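You operate a simulated robot arm through the tools that you are given. There is no shell and no other tool.

The job below is to be done with a simulated robot arm. You get a single attempt, and the scene is never put back.

TASK
Seat the green framed lens in the short rail's holder and focus the screen to a crisp bar.
Fine: holder at the 8 cm mark, rail lamp on for it and off afterwards, other lenses and the shutter left alone. Set down upright: what you pick out.

The check looks at the end state, three seconds after you hand in, the way a careful person would. Anything else that was tipped, shoved, dropped, spilled or broken makes it a failure.

THE ROBOT
A 6-joint arm with a three-finger gripper, fixed in place. Base frame: the origin is at the foot of the arm, x ahead of it, y to its left, z up; the work surface is at about z = 0.8. Lengths are in m, angles in rad, forces in N, time in s.
Its first joint turns from -2.897 to 2.897 rad. Payload 4.89 kg.
The tool frame sits at the grasp point between the pads (the TCP): z along the fingers, y along the line on which they close. The tips reach 0.03 m beyond it. Largest opening 0.164 m; the body of the gripper starts 0.125 m behind the TCP.
Orientation is told as [roll, pitch, yaw] about the base's x, y, z axes, in that order, counted from this pose: with the fingers straight down and closing along the base's y, the tool's x points along the base's -x, its y along +y and its z along -z.

THE INTERFACE
- The arm moves only by the tool send_rows. Its argument "deltas" is a list of rows, each a list of 7 numbers: the shift along the base's x, y, z in m, then the turn, a rotation vector about the base's x, y, z in rad, then the finger opening in m, from 0 to 0.164. In form: [[tx, ty, tz, ax, ay, az, hand], ...]. A call has 1 to 20 rows; each row shifts and turns the commanded pose from where the row before left it. Rows are played at 5 a second. More than 0.05 m and 0.15 rad between two rows, or a gripper value outside its range, and nothing of the call is played. A pose out of reach is approached as far as the arm can. The call stops where the force on the tool passes 40 N (or 10 N more than at its start, if that is more) or the arm is blocked; 0.2 s more then pass. The fingers move at their own pace (about 0.108 m/s each) and stop on an object; they squeeze with about 29 N. The grip force told is the motor's: it shows also when the fingers shut on nothing. Time passes only in rows, and 0.2 s behind the last, so rows that do not move let the fingers close. The reply holds the time, the measured pose of the TCP, the force on the tool along the base axes, the opening and the grip force, in the units named above and with some noise, with the torque about the TCP (base axes, N m) and any sound that the robot's microphone picked up.
- Cameras (640 x 400 px; columns grow to the right, rows downward): "scene" is fixed at [0.4, 0.5013, 1.3844]; the picture's right is [-0.82, -0.57, 0.00], its down [-0.06, 0.09, -0.99] and it looks along [0.56, -0.82, -0.11] (base axes); focal length 214 px, centre (320, 200). "wrist" rides on the gripper at [0.076, -0.002, -0.152] in the tool frame; the picture's right is [0.02, 1.00, 0.00], its down [-0.88, 0.02, -0.47] and it looks along [-0.47, 0.01, 0.88] (tool axes); focal length 247 px, centre (320, 200). There is no depth. A picture from a camera that has moved, and an enlarged one, comes with that camera's place and axes in the base frame and with its lens.
- camera(camera): a new picture of that camera. It takes no simulated time.
- slide_trunk(by): slides the trunk up (or, below 0, down) by that many m; the arm rides with it, the base frame stays. It gives what a move gives, with no picture.
- enlarge(camera, box): a new picture of the part [left, top, right, bottom] of that camera's present view, enlarged. It takes no simulated time.
- hand_in(): hands the job in; it is judged then, once.

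Places have to be worked out from the pictures, the camera data and where the tool is seen. Open the gripper and draw the arm clear of the work before you hand the job in, unless the task says otherwise.

The tools are called as name(argument=value, ...) on one line, values as JSON. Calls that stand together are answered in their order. send_rows: Moves the arm, as the interface text tells. Its arguments: {"type":"object","properties":{"deltas":{"type":"array"}},"required":["deltas"]} The other tools are called the same way: slide_trunk (by) slides the trunk up or down; camera (camera) takes a picture; enlarge (camera, box) takes an enlarged picture of a part of a camera's view; hand_in () hands the job in.

At the start:

```text
t: 0.0
ee_pos: [0.5384, 0.2842, 1.2665]
tool_rot: [0.0, 0.0, 0.0]
force: [-0.6, 0.2, -0.2]
torque: [0.02, -0.03, -0.02]
width: 0.1642
grasp_force: 0.1
trunk travel left (down, up): [-0.175, 0.215]
```

scene: 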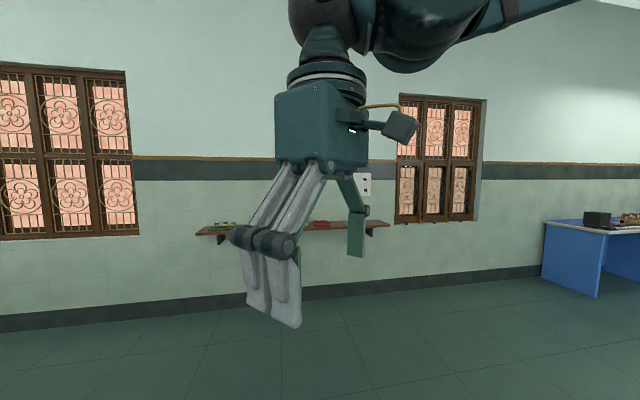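
wrist: 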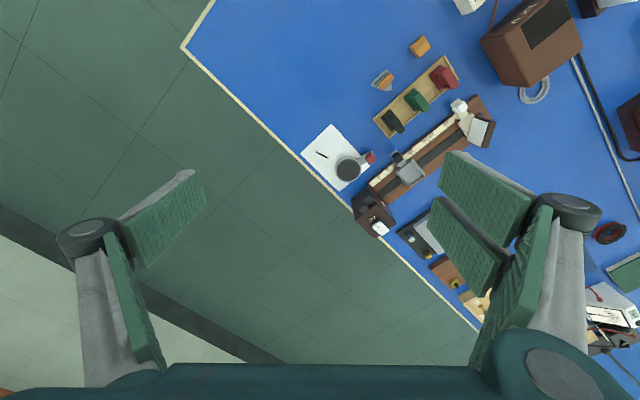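

The wrist view shows a blue table with a short rail, a lens tray, and other items. I'll enlarge the wrist view for details before moving.

enlarge(camera="wrist", box=[280, 20, 520, 250])

enlarge(camera="wrist", box=[440, 0, 640, 130])

enlarge(camera="wrist", box=[380, 190, 640, 360])

```text
1.74 times, centred on (400, 135) of wrist
camera zoom: at [0.4632, 0.2835, 1.4182], right [-0.02, 1.0, 0.0], down [0.88, 0.02, 0.47], along [0.47, 0.01, -0.88], focal length 430 px, centre (181, 313)
```

zoom: 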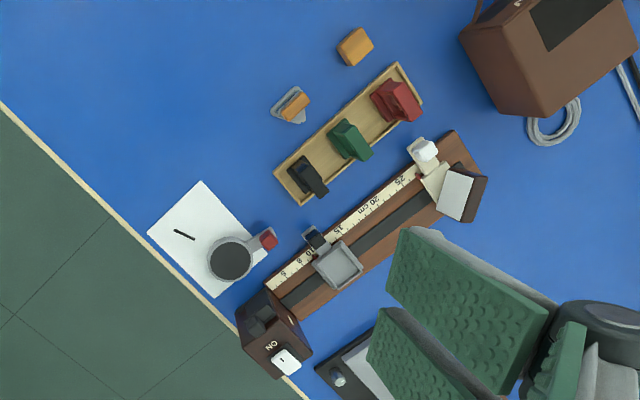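

```text
3.08 times, centred on (540, 65) of wrist
camera zoom: at [0.4632, 0.2835, 1.4182], right [-0.02, 1.0, 0.0], down [0.88, 0.02, 0.47], along [0.47, 0.01, -0.88], focal length 760 px, centre (-357, 615)
```

zoom: 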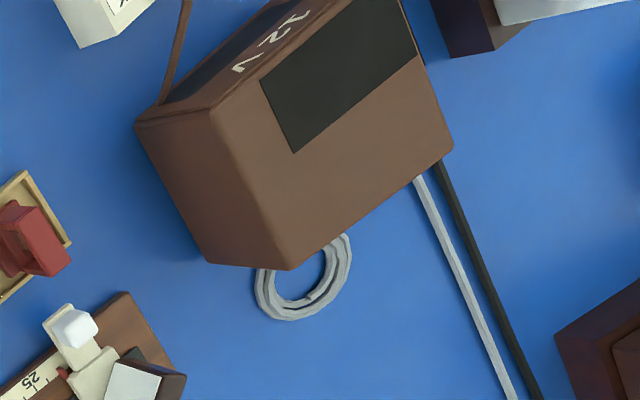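

```text
2.35 times, centred on (510, 275) of wrist
camera zoom: at [0.4632, 0.2835, 1.4182], right [-0.02, 1.0, 0.0], down [0.88, 0.02, 0.47], along [0.47, 0.01, -0.88], focal length 581 px, centre (-127, 24)
```

zoom: 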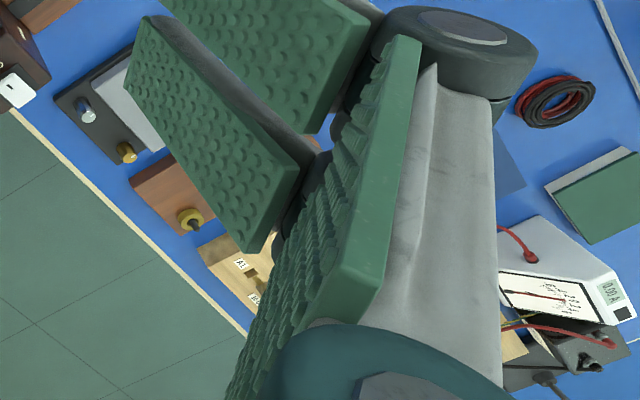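

The rail seems to run from about (0.81,0.44) (lamp end) to (0.56,0.64) (screen end), with the lens tray beside it around (0.51,0.50). I'll move the camera over this area, staying high, for a better view.

send_rows(deltas=[[0.005, 0.027, -0.014, 0, 0, 0, 0.164], [0.005, 0.027, -0.014, 0, 0, 0, 0.164], [0.005, 0.027, -0.014, 0, 0, 0, 0.164], [0.005, 0.027, -0.014, 0, 0, 0, 0.164], [0.005, 0.027, -0.014, 0, 0, 0, 0.164], [0.005, 0.027, -0.014, 0, 0, 0, 0.164], [0.005, 0.027, -0.014, 0, 0, 0, 0.164], [0.005, 0.027, -0.014, 0, 0, 0, 0.164], [0, 0, 0, 0, 0, 0, 0.164]])

camera(camera="wrist")

```text
t: 2.0
ee_pos: [0.5802, 0.5, 1.1539]
tool_rot: [-0.001, -0.001, 0.001]
force: [0.4, 1.0, -0.4]
torque: [-0.07, 0.09, 0.01]
width: 0.1639
grasp_force: 0.1
trunk travel left (down, up): [-0.175, 0.215]
```

```text
taken
camera wrist: at [0.5036, 0.4991, 1.3059], right [-0.02, 1.0, 0.0], down [0.88, 0.02, 0.47], along [0.47, 0.01, -0.88], focal length 247 px, centre (320, 200)
```

wrist: 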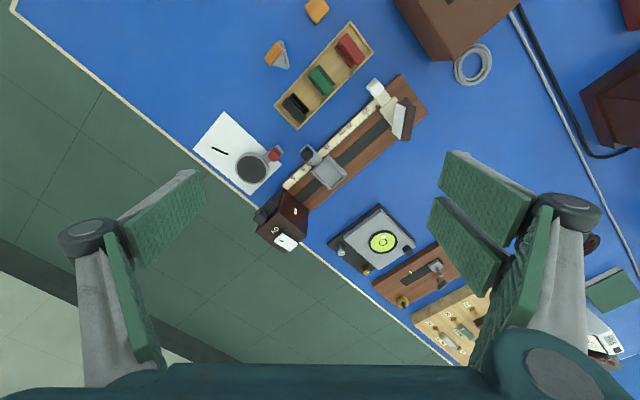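

The tray, rail and neighbouring items are all visible now. I'll zoom in on them.

enlarge(camera="wrist", box=[240, 60, 440, 185])

enlarge(camera="wrist", box=[180, 130, 340, 255])

enlarge(camera="wrist", box=[250, 0, 410, 130])

enlarge(camera="wrist", box=[310, 190, 500, 370])

```text
3.20 times, centred on (340, 122) of wrist
camera zoom: at [0.5036, 0.4991, 1.3059], right [-0.02, 1.0, 0.0], down [0.88, 0.02, 0.47], along [0.47, 0.01, -0.88], focal length 790 px, centre (256, 448)
```

zoom: 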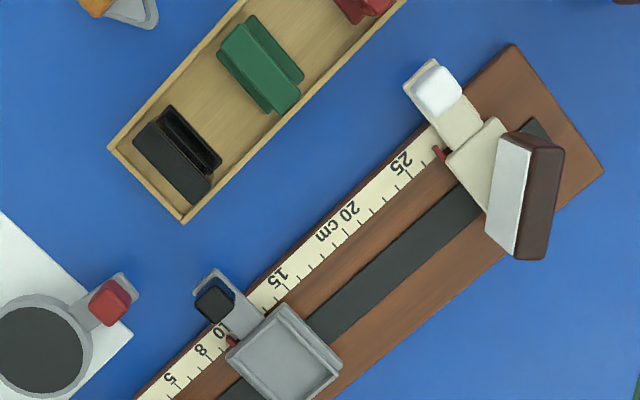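

```text
3.20 times, centred on (260, 192) of wrist
camera zoom: at [0.5036, 0.4991, 1.3059], right [-0.02, 1.0, 0.0], down [0.88, 0.02, 0.47], along [0.47, 0.01, -0.88], focal length 790 px, centre (512, 224)
```

zoom: 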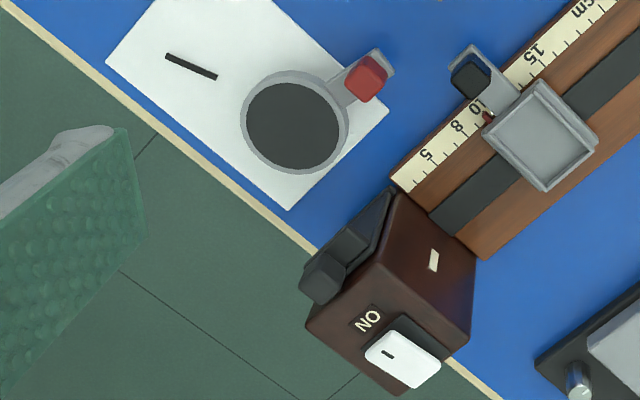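

```text
3.08 times, centred on (330, 65) of wrist
camera zoom: at [0.5036, 0.4991, 1.3059], right [-0.02, 1.0, 0.0], down [0.88, 0.02, 0.47], along [0.47, 0.01, -0.88], focal length 760 px, centre (289, 615)
```

zoom: 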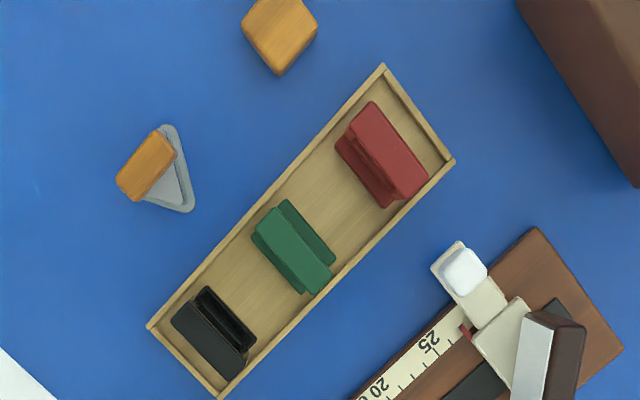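

```text
2.22 times, centred on (405, 280) of wrist
camera zoom: at [0.5036, 0.4991, 1.3059], right [-0.02, 1.0, 0.0], down [0.88, 0.02, 0.47], along [0.47, 0.01, -0.88], focal length 549 px, centre (131, 22)
```

zoom: 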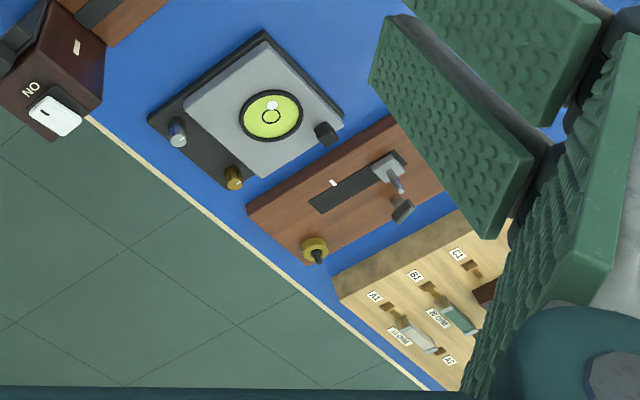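

I'll descend carefully for a closer view of the holder and rail, still well above everything.

send_rows(deltas=[[0.006, 0.002, -0.024, 0, 0, 0, 0.164], [0.006, 0.002, -0.024, 0, 0, 0, 0.164], [0.006, 0.002, -0.024, 0, 0, 0, 0.164], [0.006, 0.002, -0.024, 0, 0, 0, 0.164], [0.006, 0.002, -0.024, 0, 0, 0, 0.164], [0, 0, 0, 0, 0, 0, 0.164]])

camera(camera="wrist")

enlarge(camera="wrist", box=[200, 60, 420, 200])

enlarge(camera="wrist", box=[180, 180, 340, 280])

```text
t: 3.4
ee_pos: [0.6076, 0.5135, 1.0342]
tool_rot: [0.0, 0.0, 0.0]
force: [-0.3, 1.2, 0.1]
torque: [-0.06, 0.06, -0.03]
width: 0.164
grasp_force: 0.1
trunk travel left (down, up): [-0.175, 0.215]
```

```text
taken
camera wrist: at [0.5326, 0.5121, 1.1863], right [-0.02, 1.0, 0.0], down [0.88, 0.02, 0.47], along [0.47, 0.01, -0.88], focal length 247 px, centre (320, 200)
```

wrist: 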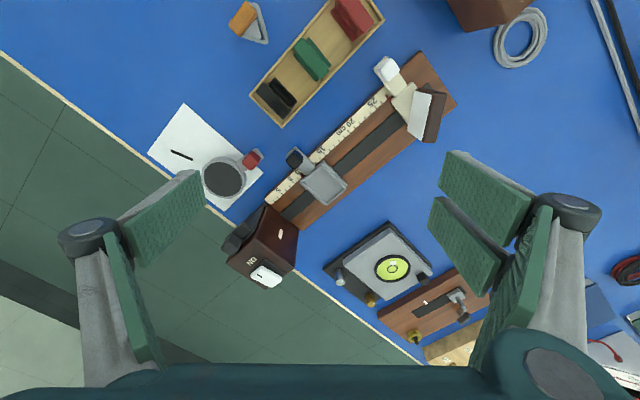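

```text
2.86 times, centred on (310, 130) of wrist
camera zoom: at [0.5326, 0.5121, 1.1863], right [-0.02, 1.0, 0.0], down [0.88, 0.02, 0.47], along [0.47, 0.01, -0.88], focal length 706 px, centre (349, 400)
```

zoom: 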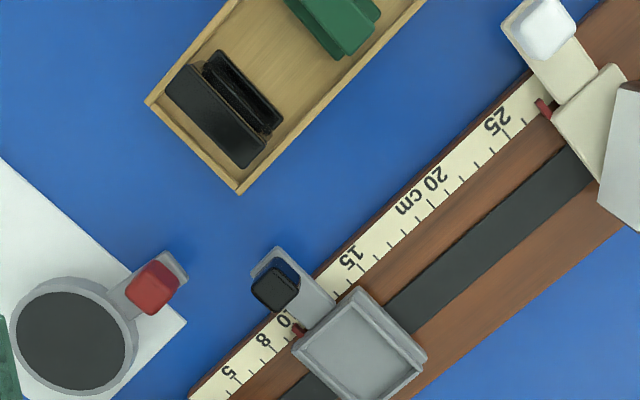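

```text
4.00 times, centred on (260, 230) of wrist
camera zoom: at [0.5326, 0.5121, 1.1863], right [-0.02, 1.0, 0.0], down [0.88, 0.02, 0.47], along [0.47, 0.01, -0.88], focal length 988 px, centre (560, 80)
```

zoom: 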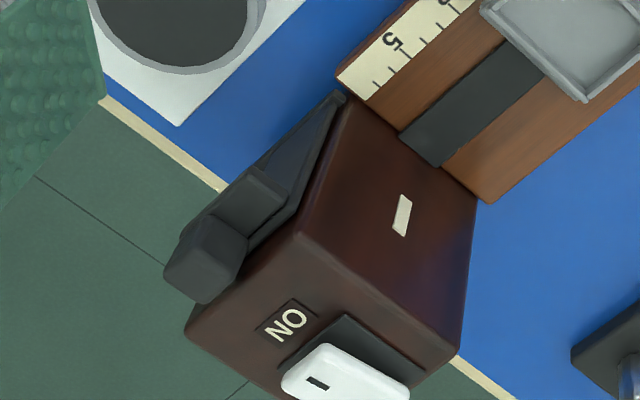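

The lamp box's top has the rocker switch ("ON" side), its front face has the slit, with the black shutter on the side. Now I'll look closely at the lenses and the screen.

enlarge(camera="wrist", box=[240, 0, 400, 130])

enlarge(camera="wrist", box=[350, 40, 470, 150])

enlarge(camera="wrist", box=[260, 130, 380, 230])

enlarge(camera="wrist", box=[280, 30, 340, 90])

```text
3.08 times, centred on (320, 65) of wrist
camera zoom: at [0.5326, 0.5121, 1.1863], right [-0.02, 1.0, 0.0], down [0.88, 0.02, 0.47], along [0.47, 0.01, -0.88], focal length 760 px, centre (320, 615)
```

zoom: 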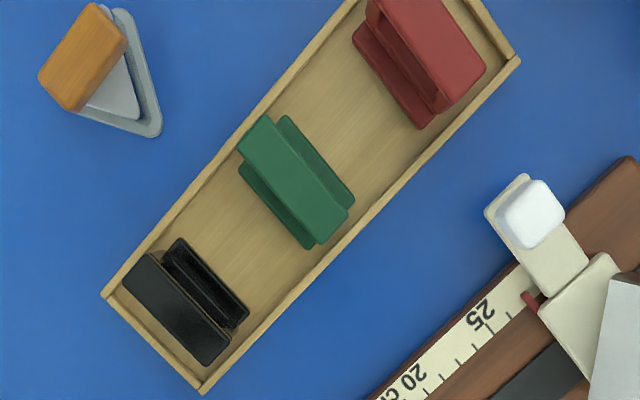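

```text
3.64 times, centred on (410, 95) of wrist
camera zoom: at [0.5326, 0.5121, 1.1863], right [-0.02, 1.0, 0.0], down [0.88, 0.02, 0.47], along [0.47, 0.01, -0.88], focal length 898 px, centre (-7, 582)
```

zoom: 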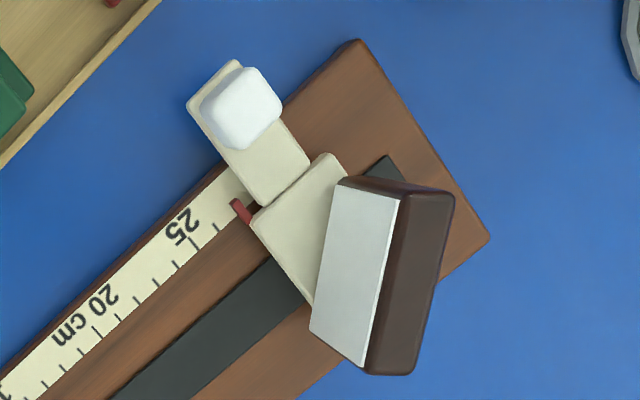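

```text
4.00 times, centred on (320, 180) of wrist
camera zoom: at [0.5326, 0.5121, 1.1863], right [-0.02, 1.0, 0.0], down [0.88, 0.02, 0.47], along [0.47, 0.01, -0.88], focal length 988 px, centre (320, 280)
```

zoom: 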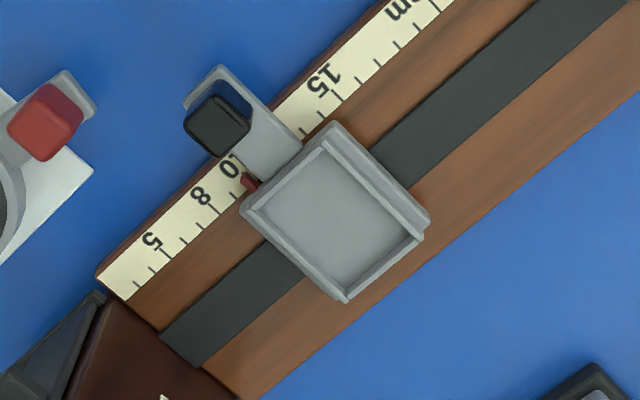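

```text
6.67 times, centred on (310, 60) of wrist
camera zoom: at [0.5326, 0.5121, 1.1863], right [-0.02, 1.0, 0.0], down [0.88, 0.02, 0.47], along [0.47, 0.01, -0.88], focal length 1646 px, centre (387, 1133)
```

zoom: 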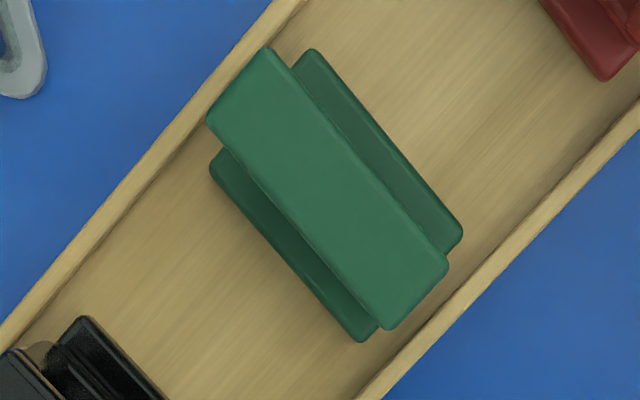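

The green lens is an upright plate on a square base in the tray at about (0.523,0.503), and the rail axis runs at about 135°. I'll yaw the gripper +45° so that picture right runs along the rail, and take an oblique look at the rail and tray.

send_rows(deltas=[[-0.005, -0.011, 0.002, 0, 0, 0.0982, 0.164], [-0.005, -0.011, 0.002, 0, 0, 0.0982, 0.164], [-0.005, -0.011, 0.002, 0, 0, 0.0982, 0.164], [-0.005, -0.011, 0.002, 0, 0, 0.0982, 0.164], [-0.005, -0.011, 0.002, 0, 0, 0.0982, 0.164], [-0.005, -0.011, 0.002, 0, 0, 0.0982, 0.164], [-0.005, -0.011, 0.002, 0, 0, 0.0982, 0.164], [-0.005, -0.011, 0.002, 0, 0, 0.098, 0.164], [0, 0, 0, 0, 0, 0, 0.164]])

camera(camera="wrist")

enlarge(camera="wrist", box=[200, 40, 360, 140])

enlarge(camera="wrist", box=[200, 120, 360, 230])

enlarge(camera="wrist", box=[340, 100, 500, 220])

```text
t: 5.4
ee_pos: [0.568, 0.4237, 1.0506]
tool_rot: [0.0, -0.001, 0.786]
force: [1.3, 0.9, 0.3]
torque: [-0.01, 0.01, 0.0]
width: 0.1638
grasp_force: 0.0
trunk travel left (down, up): [-0.175, 0.215]
```

```text
taken
camera wrist: at [0.516, 0.3685, 1.2018], right [-0.72, 0.69, 0.0], down [0.61, 0.64, 0.47], along [0.33, 0.34, -0.88], focal length 247 px, centre (320, 200)
```

wrist: 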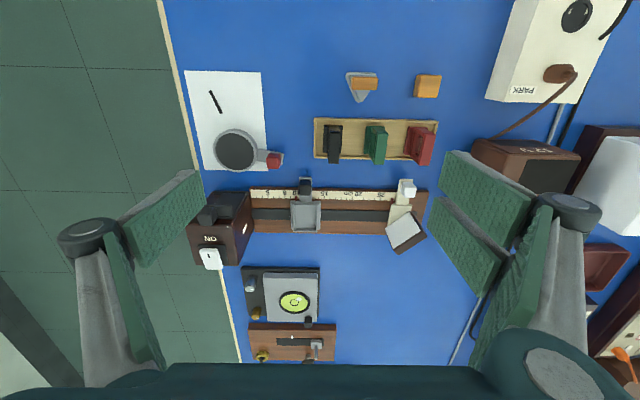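

```text
4.00 times, centred on (280, 90) of wrist
camera zoom: at [0.516, 0.3685, 1.2018], right [-0.72, 0.69, 0.0], down [0.61, 0.64, 0.47], along [0.33, 0.34, -0.88], focal length 988 px, centre (480, 640)
```

zoom: 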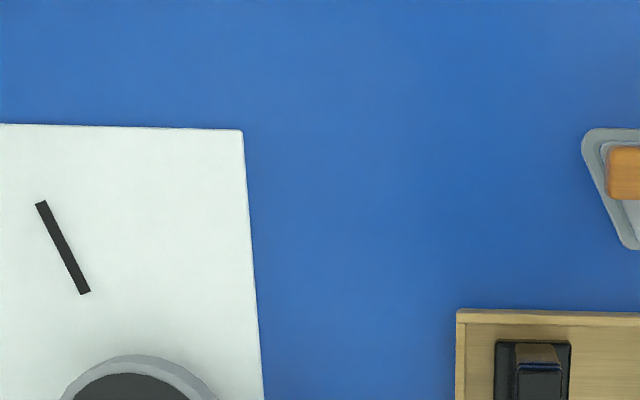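

```text
3.64 times, centred on (280, 175) of wrist
camera zoom: at [0.516, 0.3685, 1.2018], right [-0.72, 0.69, 0.0], down [0.61, 0.64, 0.47], along [0.33, 0.34, -0.88], focal length 898 px, centre (466, 291)
```

zoom: 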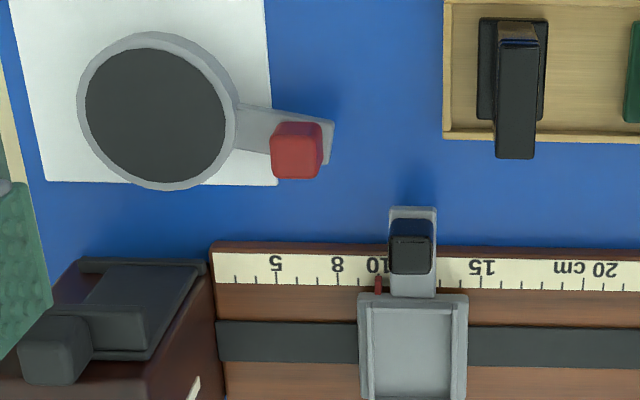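

```text
3.33 times, centred on (420, 160) of wrist
camera zoom: at [0.516, 0.3685, 1.2018], right [-0.72, 0.69, 0.0], down [0.61, 0.64, 0.47], along [0.33, 0.34, -0.88], focal length 823 px, centre (-13, 333)
```

zoom: 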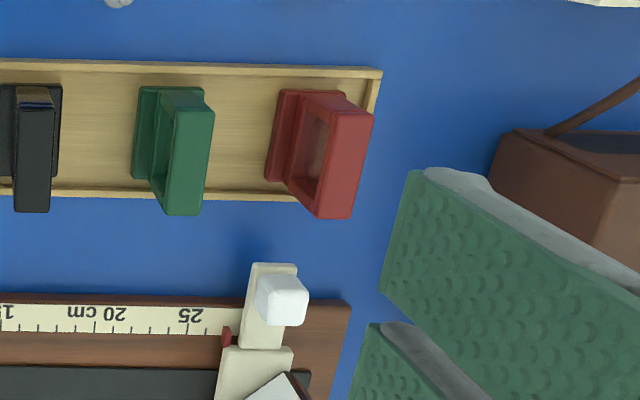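

The rail now lies horizontally in the view: the holder's red pointer reads about 10 cm, the screen's about 27 cm. I'll yaw another +90° (camera on the lamp side looking along the rail) and go lower near the green lens to see its frame, staying above it.

send_rows(deltas=[[-0.0014, 0.00425, -0.003, 0, 0, 0.131, 0.164], [-0.0014, 0.00425, -0.003, 0, 0, 0.131, 0.164], [-0.0014, 0.00425, -0.003, 0, 0, 0.131, 0.164], [-0.0014, 0.00425, -0.003, 0, 0, 0.131, 0.164], [-0.0014, 0.00425, -0.003, 0, 0, 0.131, 0.164], [-0.0014, 0.00425, -0.003, 0, 0, 0.131, 0.164], [-0.0014, 0.00425, -0.003, 0, 0, 0.131, 0.164], [-0.0014, 0.00425, -0.003, 0, 0, 0.131, 0.164], [-0.0014, 0.00425, -0.003, 0, 0, 0.131, 0.164], [-0.0014, 0.00425, -0.003, 0, 0, 0.131, 0.164], [-0.0014, 0.00425, -0.003, 0, 0, 0.131, 0.164], [-0.0014, 0.00425, -0.003, 0, 0, 0.13, 0.164], [0, 0, 0, 0, 0, 0, 0.164]])

camera(camera="wrist")

enlarge(camera="wrist", box=[220, 60, 420, 220])

```text
t: 8.2
ee_pos: [0.5522, 0.4733, 1.0136]
tool_rot: [-0.001, 0.0, 2.36]
force: [-0.3, -0.3, -0.4]
torque: [0.01, -0.01, -0.03]
width: 0.164
grasp_force: 0.0
trunk travel left (down, up): [-0.175, 0.215]
```

```text
taken
camera wrist: at [0.6076, 0.4209, 1.1655], right [-0.69, -0.72, 0.0], down [-0.64, 0.61, 0.47], along [-0.34, 0.33, -0.88], focal length 247 px, centre (320, 200)
```

wrist: 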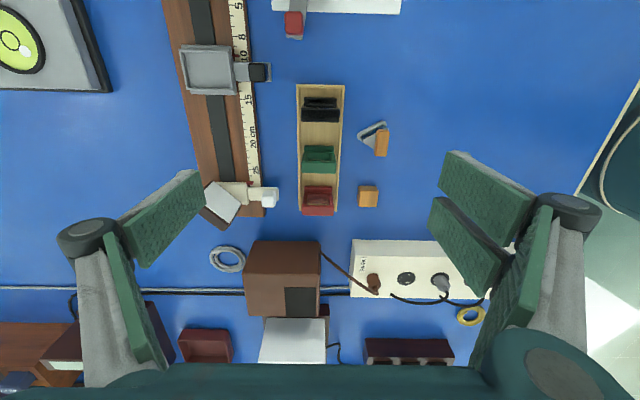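

```text
2.50 times, centred on (320, 140) of wrist
camera zoom: at [0.6076, 0.4209, 1.1655], right [-0.69, -0.72, 0.0], down [-0.64, 0.61, 0.47], along [-0.34, 0.33, -0.88], focal length 617 px, centre (320, 350)
```

zoom: 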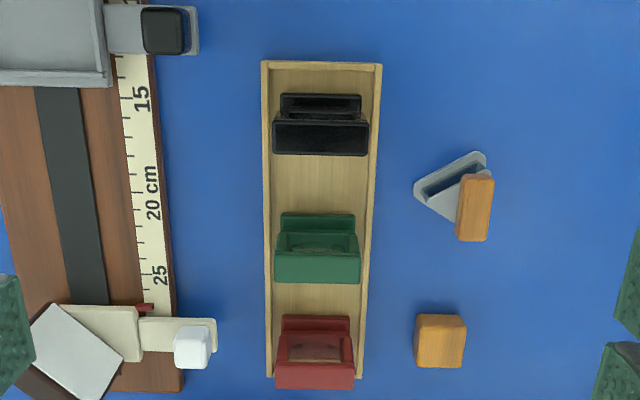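

enlarge(camera="wrist", box=[290, 130, 350, 220])

enlarge(camera="wrist", box=[170, 20, 290, 110])

enlarge(camera="wrist", box=[190, 140, 290, 230])

```text
4.44 times, centred on (320, 175) of wrist
camera zoom: at [0.6076, 0.4209, 1.1655], right [-0.69, -0.72, 0.0], down [-0.64, 0.61, 0.47], along [-0.34, 0.33, -0.88], focal length 1098 px, centre (320, 311)
```

zoom: 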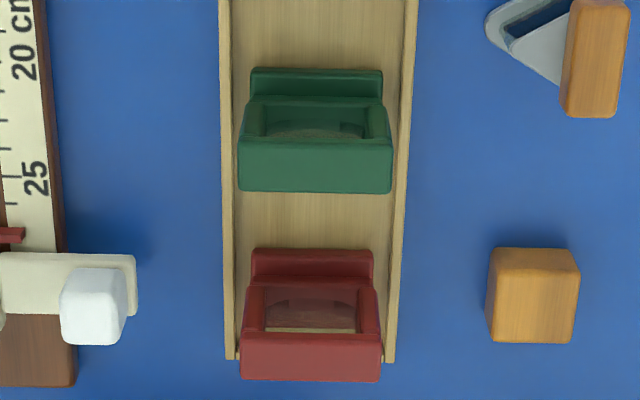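

```text
4.44 times, centred on (230, 65) of wrist
camera zoom: at [0.6076, 0.4209, 1.1655], right [-0.69, -0.72, 0.0], down [-0.64, 0.61, 0.47], along [-0.34, 0.33, -0.88], focal length 1098 px, centre (720, 800)
```

zoom: 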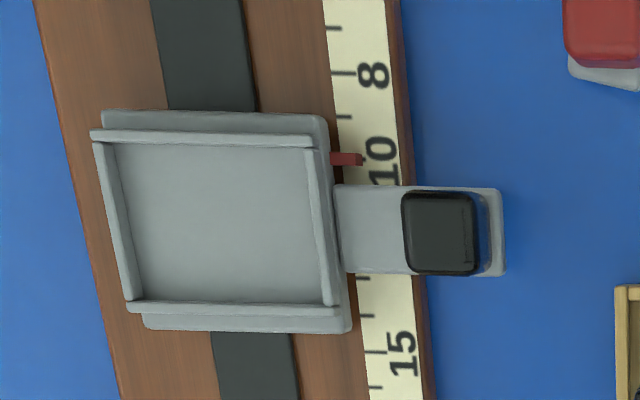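

```text
4.44 times, centred on (240, 185) of wrist
camera zoom: at [0.6076, 0.4209, 1.1655], right [-0.69, -0.72, 0.0], down [-0.64, 0.61, 0.47], along [-0.34, 0.33, -0.88], focal length 1098 px, centre (676, 267)
```

zoom: 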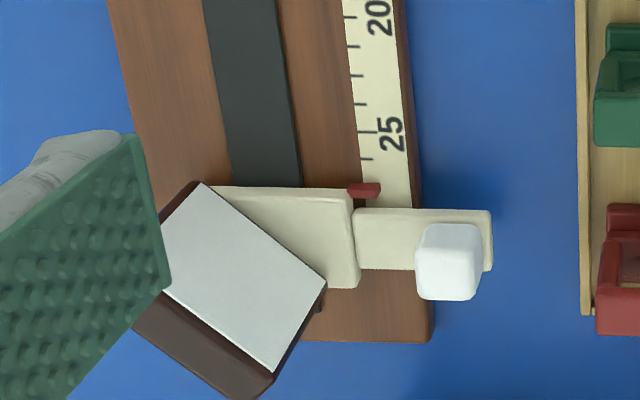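

Camera on the lamp side shows each lens as a windowed plate (about 4.5 cm wide, 1.5 cm thick, top at z≈0.853) on a smaller base; the glass window means I should grip by the plate's side edges (closing across the rail). I'll move above the green lens at about (0.524,0.502) with tips still about 5 cm above it, narrow the opening, and check centering.

send_rows(deltas=[[-0.0057, 0.00574, -0.0167, 0, 0, 0, 0.1], [-0.0057, 0.00574, -0.0167, 0, 0, 0, 0.1], [-0.0057, 0.00574, -0.0167, 0, 0, 0, 0.09], [-0.0057, 0.00574, -0.0167, 0, 0, 0, 0.08], [-0.0057, 0.00574, -0.0167, 0, 0, -0.004, 0.08], [0, 0, 0, 0, 0, 0, 0.08], [0, 0, 0, 0, 0, 0, 0.08]])

camera(camera="wrist")

enlarge(camera="wrist", box=[240, 100, 400, 260])

```text
t: 9.8
ee_pos: [0.5235, 0.5018, 0.9294]
tool_rot: [0.0, 0.0, 2.355]
force: [0.0, 0.6, 0.0]
torque: [-0.03, 0.03, 0.01]
width: 0.08
grasp_force: 0.2
trunk travel left (down, up): [-0.175, 0.215]
```

```text
taken
camera wrist: at [0.5789, 0.4498, 1.0825], right [-0.69, -0.72, 0.0], down [-0.64, 0.61, 0.47], along [-0.34, 0.33, -0.88], focal length 247 px, centre (320, 200)
```

wrist: 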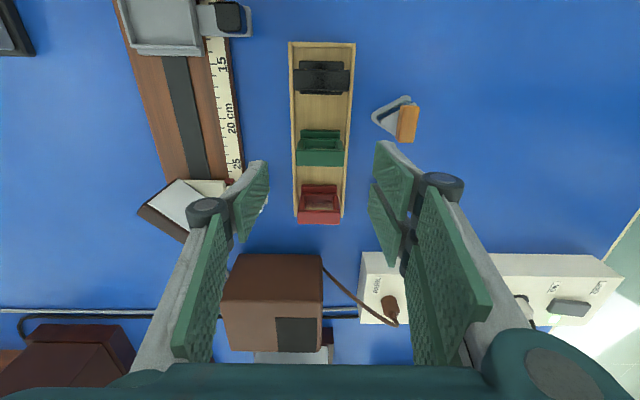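

```text
2.50 times, centred on (320, 180) of wrist
camera zoom: at [0.5789, 0.4498, 1.0825], right [-0.69, -0.72, 0.0], down [-0.64, 0.61, 0.47], along [-0.34, 0.33, -0.88], focal length 617 px, centre (320, 250)
```

zoom: 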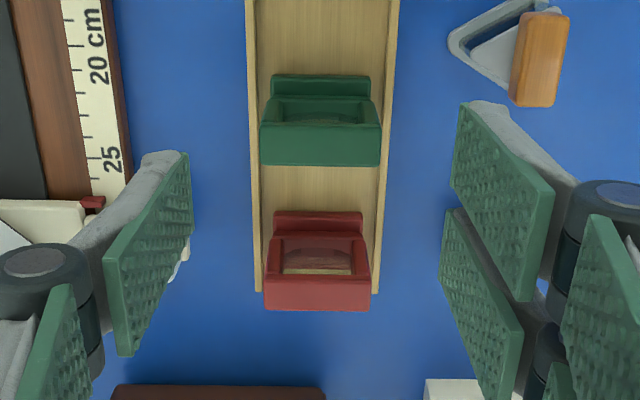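

The lens is centred under the tool in the picture (good calibration check). Before picking it up I'll set the holder: its black knob is about (0.655,0.477), top z≈0.84. I'll move above the knob at the same height and check alignment.

send_rows(deltas=[[0.033, -0.00615, 0, 0, 0, 0, 0.06], [0.033, -0.00615, 0, 0, 0, 0, 0.05], [0.033, -0.00615, 0, 0, 0, 0, 0.05], [0.0328, -0.00615, 0, 0, 0, 0, 0.05], [0, 0, 0, 0, 0, 0, 0.05], [0, 0, 0, 0, 0, 0, 0.05]])

camera(camera="wrist")

enlarge(camera="wrist", box=[200, 60, 360, 200])

```text
t: 11.2
ee_pos: [0.6575, 0.4766, 0.9309]
tool_rot: [0.0, -0.001, 2.353]
force: [-0.2, 0.3, -0.4]
torque: [-0.02, 0.08, 0.0]
width: 0.0501
grasp_force: 0.0
trunk travel left (down, up): [-0.175, 0.215]
```

```text
taken
camera wrist: at [0.7133, 0.4239, 1.0826], right [-0.69, -0.72, 0.0], down [-0.64, 0.61, 0.47], along [-0.34, 0.33, -0.88], focal length 247 px, centre (320, 200)
```

wrist: 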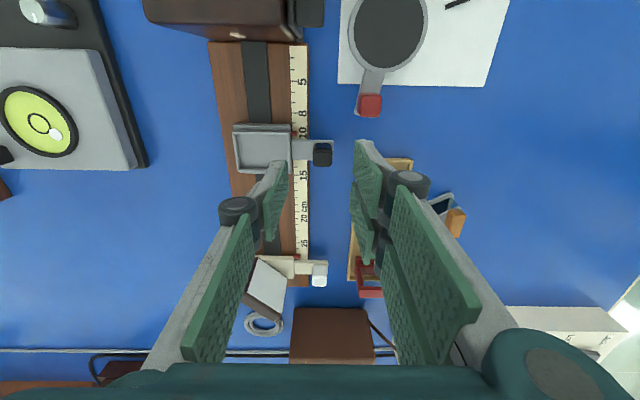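

```text
2.86 times, centred on (280, 130) of wrist
camera zoom: at [0.7133, 0.4239, 1.0826], right [-0.69, -0.72, 0.0], down [-0.64, 0.61, 0.47], along [-0.34, 0.33, -0.88], focal length 706 px, centre (434, 400)
```

zoom: 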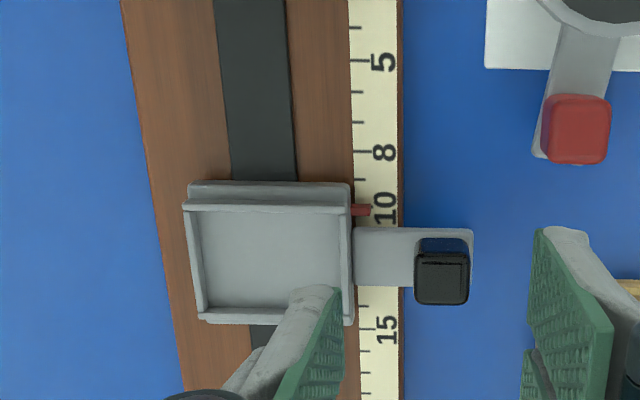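

The knob sits about 2 mm toward −w and a few mm toward +u of the tool axis. I'll correct for it, narrow the opening to about 36 mm and come down so the tips are just at knob-top height, then look again.

send_rows(deltas=[[-0.0022, 0.0006, -0.015, 0, 0, 0, 0.045], [-0.0022, 0.0006, -0.015, 0, 0, 0, 0.038], [0, 0, -0.012, 0, 0, 0, 0.038], [0, 0, 0, 0, 0, 0, 0.038], [0, 0, 0, 0, 0, 0, 0.038]])

camera(camera="wrist")

enlarge(camera="wrist", box=[230, 100, 390, 220])

```text
t: 12.4
ee_pos: [0.6532, 0.4782, 0.8887]
tool_rot: [0.0, 0.0, 2.355]
force: [0.4, -0.3, 0.0]
torque: [0.0, 0.0, 0.01]
width: 0.0382
grasp_force: 0.1
trunk travel left (down, up): [-0.175, 0.215]
```

```text
taken
camera wrist: at [0.7093, 0.4258, 1.0405], right [-0.69, -0.72, 0.0], down [-0.64, 0.61, 0.47], along [-0.34, 0.33, -0.88], focal length 247 px, centre (320, 200)
```

wrist: 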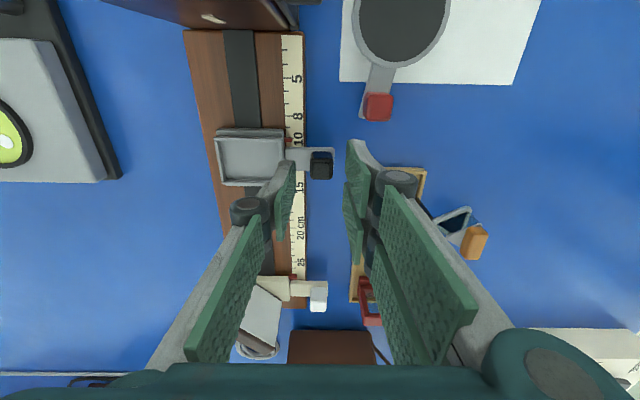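

```text
3.33 times, centred on (310, 160) of wrist
camera zoom: at [0.7093, 0.4258, 1.0405], right [-0.69, -0.72, 0.0], down [-0.64, 0.61, 0.47], along [-0.34, 0.33, -0.88], focal length 823 px, centre (353, 333)
```

zoom: 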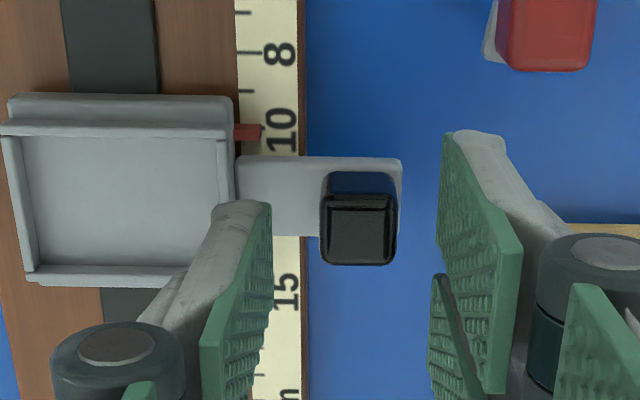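

Knob is centred between the fingers (top z≈0.848, arm surface z≈0.825). I'll lower so the tips are ~15 mm below the knob's top, still above the arm, and close on it.

send_rows(deltas=[[-0.0007, -0.0007, -0.009, 0, 0, 0, 0.038], [0, 0, -0.009, 0, 0, 0, 0.038], [0, 0, -0.008, 0, 0, 0, 0.038], [0, 0, 0, 0, 0, 0, 0.038], [0, 0, 0, 0, 0, 0, 0.028], [0, 0, 0, 0, 0, 0, 0.018], [0, 0, 0, 0, 0, 0, 0.012], [0, 0, 0, 0, 0, 0, 0.012]])

enlarge(camera="wrist", box=[200, 60, 400, 220])

```text
t: 14.2
ee_pos: [0.6521, 0.4804, 0.8616]
tool_rot: [0.001, 0.0, 2.354]
force: [-0.6, -0.1, -0.2]
torque: [-0.02, 0.01, 0.12]
width: 0.0196
grasp_force: 45.0
trunk travel left (down, up): [-0.175, 0.215]
```

```text
2.50 times, centred on (300, 140) of wrist
camera zoom: at [0.7076, 0.4257, 1.0143], right [-0.69, -0.72, 0.0], down [-0.64, 0.61, 0.47], along [-0.34, 0.33, -0.88], focal length 617 px, centre (370, 350)
```

zoom: 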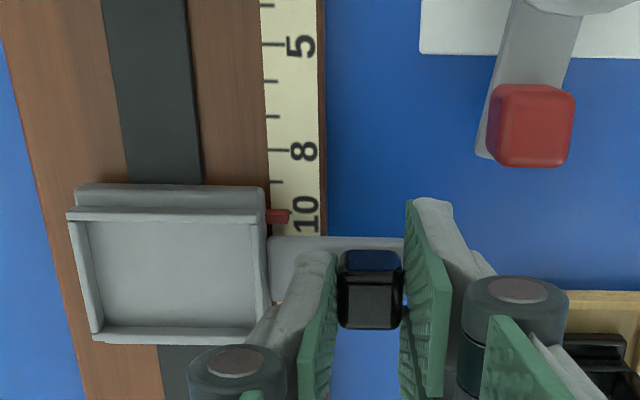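

The knob is gripped (width 19.6 mm), with the pointer at 10. Now I'll drag the holder 2 cm toward the lamp along the rail, slowly.

send_rows(deltas=[[0.00177, -0.00177, 0, 0, 0, 0, 0.012], [0.00177, -0.00177, 0, 0, 0, 0, 0.012], [0.00177, -0.00177, 0, 0, 0, 0, 0.012], [0.00177, -0.00177, 0, 0, 0, 0, 0.012], [0.00177, -0.00177, 0, 0, 0, 0, 0.012], [0.00177, -0.00177, 0, 0, 0, 0, 0.012], [0.00177, -0.00177, 0, 0, 0, 0, 0.012], [0.00177, -0.00177, 0, 0, 0, 0, 0.012], [0, 0, 0, 0, 0, 0, 0.012], [0, 0, 0, 0, 0, 0, 0.012]])

enlarge(camera="wrist", box=[230, 60, 330, 180])

```text
t: 15.9
ee_pos: [0.664, 0.466, 0.8625]
tool_rot: [-0.004, -0.001, 2.353]
force: [6.6, 5.6, -2.8]
torque: [0.4, -0.04, 0.13]
width: 0.0197
grasp_force: 45.0
trunk travel left (down, up): [-0.175, 0.215]
stopped in row 8: the force on the tool passed its limit at 41 N (the readings are from after the stop); the commanded pose is now the measured one
```

```text
3.33 times, centred on (280, 120) of wrist
camera zoom: at [0.72, 0.4125, 1.0143], right [-0.69, -0.72, 0.0], down [-0.64, 0.61, 0.47], along [-0.34, 0.33, -0.88], focal length 823 px, centre (453, 467)
```

zoom: 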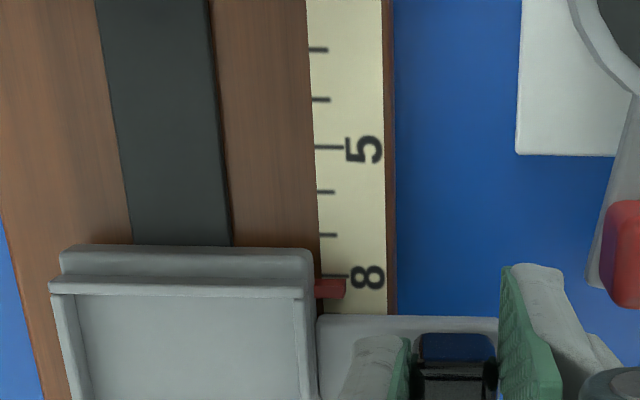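

The force limit tripped (probably sideways loading from imperfect tracking) with the holder at about 8.2–8.3. I'll let it settle, then continue in smaller steps.

send_rows(deltas=[[0, 0, 0, 0, 0, 0, 0.012], [0.0004, -0.0004, 0, 0, 0, 0, 0.012], [0.0004, -0.0004, 0, 0, 0, 0, 0.012], [0.0003, -0.0003, 0, 0, 0, 0, 0.012], [0, 0, 0, 0, 0, 0, 0.012]])

enlarge(camera="wrist", box=[240, 80, 300, 160])

```text
t: 17.1
ee_pos: [0.6669, 0.4651, 0.8628]
tool_rot: [-0.002, 0.0, 2.355]
force: [9.0, 10.2, 9.3]
torque: [0.21, -0.26, 0.15]
width: 0.02
grasp_force: 44.8
trunk travel left (down, up): [-0.175, 0.215]
```

```text
5.00 times, centred on (270, 120) of wrist
camera zoom: at [0.7215, 0.4111, 1.0143], right [-0.69, -0.72, 0.0], down [-0.64, 0.61, 0.47], along [-0.34, 0.33, -0.88], focal length 1235 px, centre (570, 600)
```

zoom: 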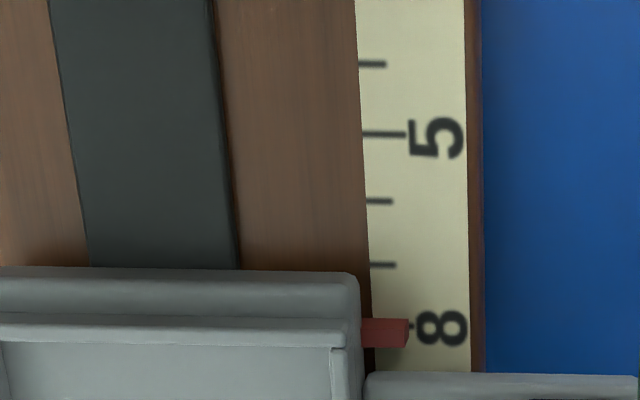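

The pointer now covers the 8 tick. I'll release, rise, and look at it from straight above to read it without parallax.

send_rows(deltas=[[0, 0, 0, 0, 0, 0, 0.03], [0, 0, 0, 0, 0, 0, 0.04], [0, 0, 0, 0, 0, 0, 0.04], [0, 0, 0.012, 0, 0, 0, 0.04], [0, 0, 0.02, 0, 0, 0, 0.04], [0, 0, 0.02, 0, 0, 0, 0.05], [0, 0, 0.02, 0, 0, 0, 0.06], [0, 0, 0, 0, 0, 0, 0.06]])

camera(camera="wrist")

enlarge(camera="wrist", box=[250, 70, 330, 150])

```text
t: 18.9
ee_pos: [0.6643, 0.4659, 0.9359]
tool_rot: [0.0, 0.0, 2.354]
force: [-0.4, -0.6, 1.1]
torque: [0.03, 0.0, 0.01]
width: 0.06
grasp_force: 0.1
trunk travel left (down, up): [-0.175, 0.215]
```

```text
taken
camera wrist: at [0.7199, 0.4123, 1.088], right [-0.69, -0.72, 0.0], down [-0.64, 0.61, 0.47], along [-0.34, 0.33, -0.88], focal length 247 px, centre (320, 200)
```

wrist: 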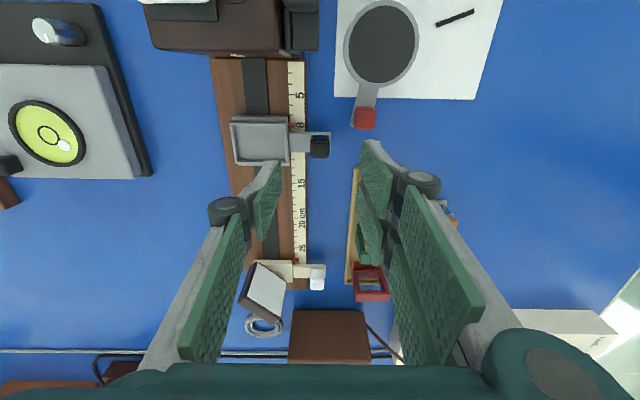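

```text
5.00 times, centred on (290, 110) of wrist
camera zoom: at [0.7199, 0.4123, 1.088], right [-0.69, -0.72, 0.0], down [-0.64, 0.61, 0.47], along [-0.34, 0.33, -0.88], focal length 1235 px, centre (470, 650)
```

zoom: 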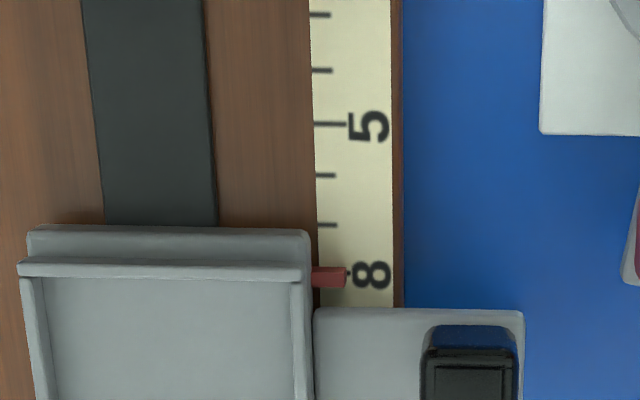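

I'll shift the camera +u by about 5 cm so the pointer sits at the camera's nadir.

send_rows(deltas=[[-0.0186, 0.0186, 0, 0, 0, 0, 0.06], [-0.0186, 0.0186, 0, 0, 0, 0, 0.06], [0, 0, 0, 0, 0, 0, 0.06], [0, 0, 0, 0, 0, 0, 0.06]])

enlarge(camera="wrist", box=[250, 30, 330, 110])

enlarge(camera="wrist", box=[270, 50, 310, 90])

```text
t: 19.9
ee_pos: [0.628, 0.5008, 0.934]
tool_rot: [-0.002, 0.0, 2.354]
force: [-0.2, 0.0, 0.0]
torque: [-0.01, -0.03, 0.0]
width: 0.0601
grasp_force: 0.1
trunk travel left (down, up): [-0.175, 0.215]
```

```text
5.00 times, centred on (290, 70) of wrist
camera zoom: at [0.6827, 0.4481, 1.0865], right [-0.69, -0.72, 0.0], down [-0.64, 0.61, 0.47], along [-0.34, 0.33, -0.88], focal length 1235 px, centre (470, 850)
```

zoom: 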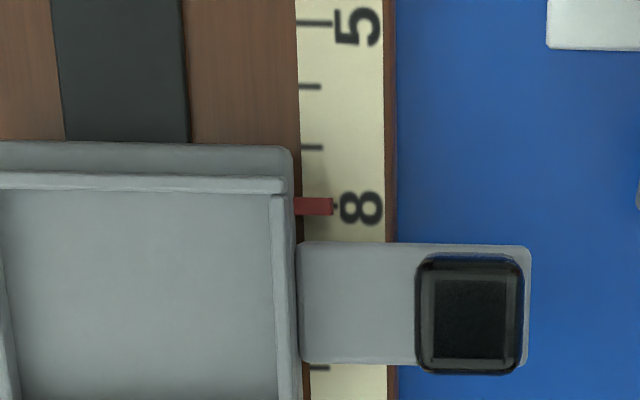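

```text
10.00 times, centred on (290, 70) of wrist
camera zoom: at [0.6827, 0.4481, 1.0865], right [-0.69, -0.72, 0.0], down [-0.64, 0.61, 0.47], along [-0.34, 0.33, -0.88], focal length 2470 px, centre (620, 1500)
```

zoom: 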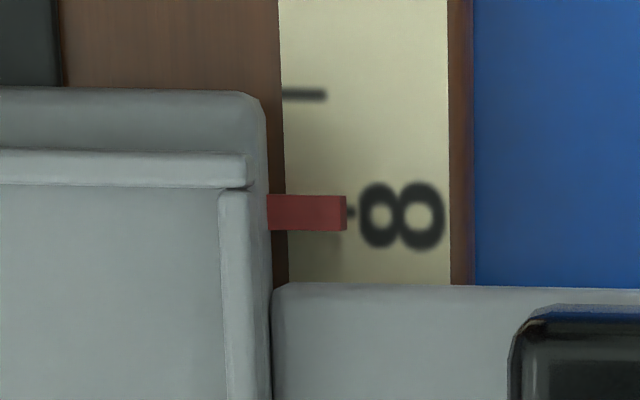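

The pointer is centred on the 8 tick viewed from straight above. Now I'll go back above the green lens and verify alignment for pick-up.

send_rows(deltas=[[-0.035, 0.0003, 0, 0, 0, 0, 0.07], [-0.035, 0.0003, 0, 0, 0, 0, 0.075], [-0.0345, 0.0004, -0.004, 0, 0, 0.001, 0.075], [0, 0, 0, 0, 0, 0, 0.075], [0, 0, -0.02, 0, 0, 0, 0.075], [0, 0, -0.02, 0, 0, 0, 0.075], [0, 0, 0, 0, 0, 0, 0.075]])

camera(camera="wrist")

enlarge(camera="wrist", box=[240, 110, 400, 230])

```text
t: 21.5
ee_pos: [0.5245, 0.5021, 0.8908]
tool_rot: [-0.002, 0.001, 2.354]
force: [0.0, -1.0, 0.7]
torque: [0.0, 0.01, 0.0]
width: 0.0748
grasp_force: 0.0
trunk travel left (down, up): [-0.175, 0.215]
```

```text
taken
camera wrist: at [0.5802, 0.4482, 1.0426], right [-0.69, -0.72, 0.0], down [-0.64, 0.61, 0.47], along [-0.34, 0.33, -0.88], focal length 247 px, centre (320, 200)
```

wrist: 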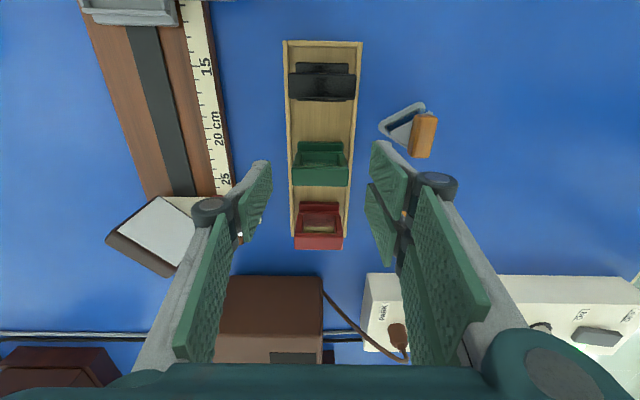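

```text
3.33 times, centred on (320, 170) of wrist
camera zoom: at [0.5802, 0.4482, 1.0426], right [-0.69, -0.72, 0.0], down [-0.64, 0.61, 0.47], along [-0.34, 0.33, -0.88], focal length 823 px, centre (320, 300)
```

zoom: 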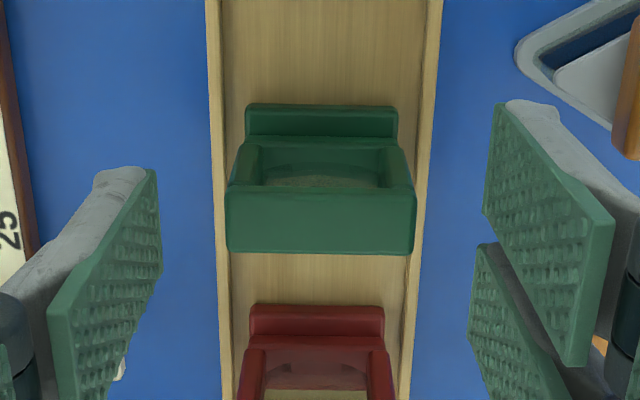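

Lens is centred between the fingers within ~1–2 mm. I'll descend to TCP z≈0.858 (tips ≈0.828, above the tray walls) and close on the plate's edges.

send_rows(deltas=[[-0.001, 0.001, -0.011, 0, 0, 0, 0.07], [0, 0, -0.011, 0, 0, 0, 0.068], [0, 0, -0.011, 0, 0, 0, 0.068], [0, 0, 0, 0, 0, 0, 0.068]])

camera(camera="wrist")

enlarge(camera="wrist", box=[240, 110, 400, 230])

```text
t: 22.5
ee_pos: [0.5229, 0.5026, 0.8577]
tool_rot: [-0.002, -0.001, 2.356]
force: [0.5, -0.6, 0.3]
torque: [0.01, 0.02, 0.03]
width: 0.068
grasp_force: 0.1
trunk travel left (down, up): [-0.175, 0.215]
```

```text
taken
camera wrist: at [0.5789, 0.4505, 1.0096], right [-0.69, -0.72, 0.0], down [-0.64, 0.61, 0.47], along [-0.34, 0.33, -0.88], focal length 247 px, centre (320, 200)
```

wrist: 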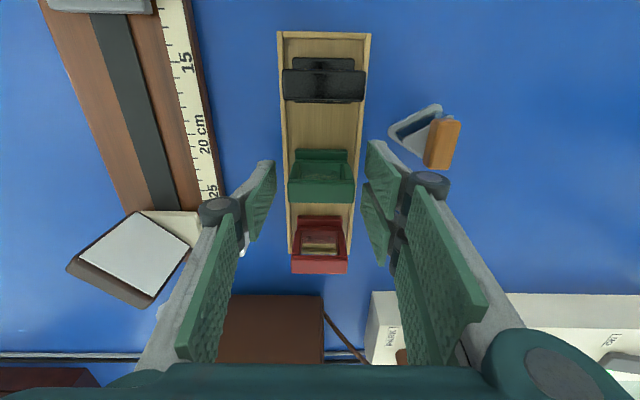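

```text
3.33 times, centred on (320, 170) of wrist
camera zoom: at [0.5789, 0.4505, 1.0096], right [-0.69, -0.72, 0.0], down [-0.64, 0.61, 0.47], along [-0.34, 0.33, -0.88], focal length 823 px, centre (320, 300)
```

zoom: 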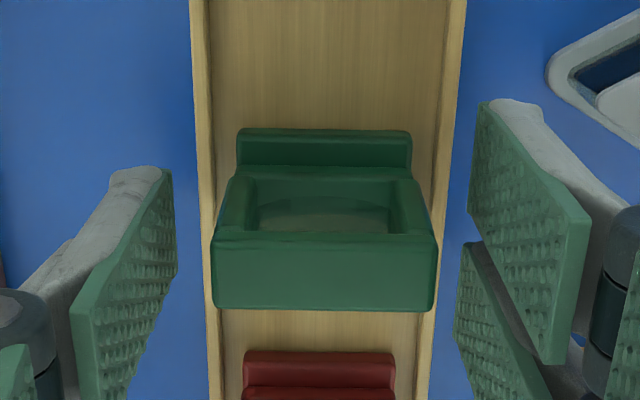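

Alignment is good. Closing on the frame's edges now.

send_rows(deltas=[[0, 0, 0, 0, 0, 0, 0.058], [0, 0, 0, 0, 0, 0, 0.05], [0, 0, 0, 0, 0, 0, 0.044], [0, 0, 0, 0, 0, 0, 0.038], [0, 0, 0, 0, 0, 0, 0.036]])

enlarge(camera="wrist", box=[240, 110, 400, 230])

```text
t: 23.7
ee_pos: [0.5236, 0.5032, 0.8567]
tool_rot: [-0.001, 0.0, 2.353]
force: [-0.1, 0.2, -0.9]
torque: [0.01, 0.01, 0.01]
width: 0.0453
grasp_force: 29.3
trunk travel left (down, up): [-0.175, 0.215]
```

```text
3.33 times, centred on (320, 170) of wrist
camera zoom: at [0.5789, 0.4505, 1.0097], right [-0.69, -0.72, 0.0], down [-0.64, 0.61, 0.47], along [-0.34, 0.33, -0.88], focal length 823 px, centre (320, 300)
```

zoom: 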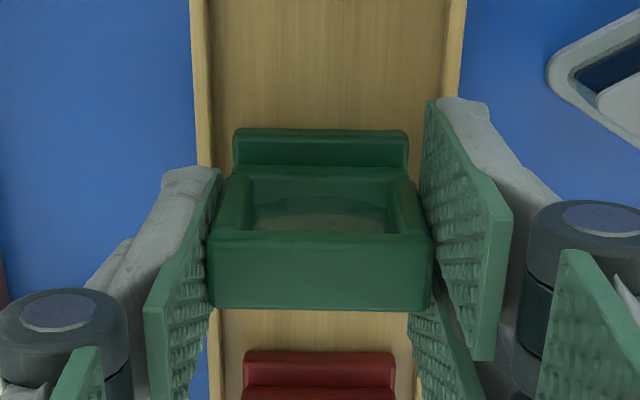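

The lens is gripped (45 mm, 29 N). Lifting straight up clear of the tray.

send_rows(deltas=[[0, 0, 0.006, 0, 0, 0, 0.036], [0, 0, 0.012, 0, 0, 0, 0.036], [0, 0, 0.018, 0, 0, 0, 0.036], [0, 0, 0.02, 0, 0, 0, 0.036], [0, 0, 0.02, 0, 0, 0, 0.036], [0, 0, 0, 0, 0, 0, 0.036]])

camera(camera="wrist")

```text
t: 25.1
ee_pos: [0.5217, 0.5052, 0.9337]
tool_rot: [-0.001, -0.001, 2.354]
force: [0.7, -0.5, -0.9]
torque: [0.02, 0.04, -0.01]
width: 0.0452
grasp_force: 29.4
trunk travel left (down, up): [-0.175, 0.215]
```

```text
taken
camera wrist: at [0.5776, 0.4511, 1.0859], right [-0.69, -0.72, 0.0], down [-0.64, 0.61, 0.47], along [-0.34, 0.33, -0.88], focal length 247 px, centre (320, 200)
```

wrist: 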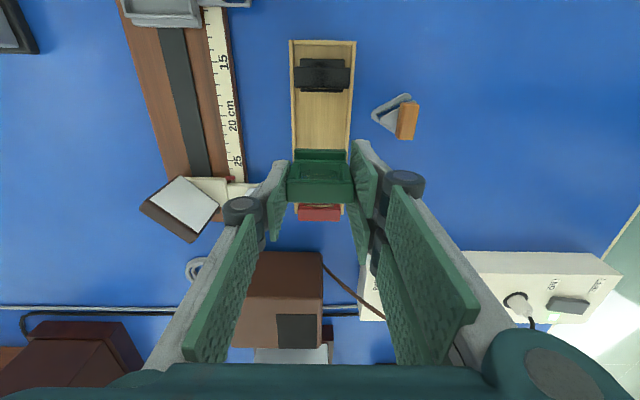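

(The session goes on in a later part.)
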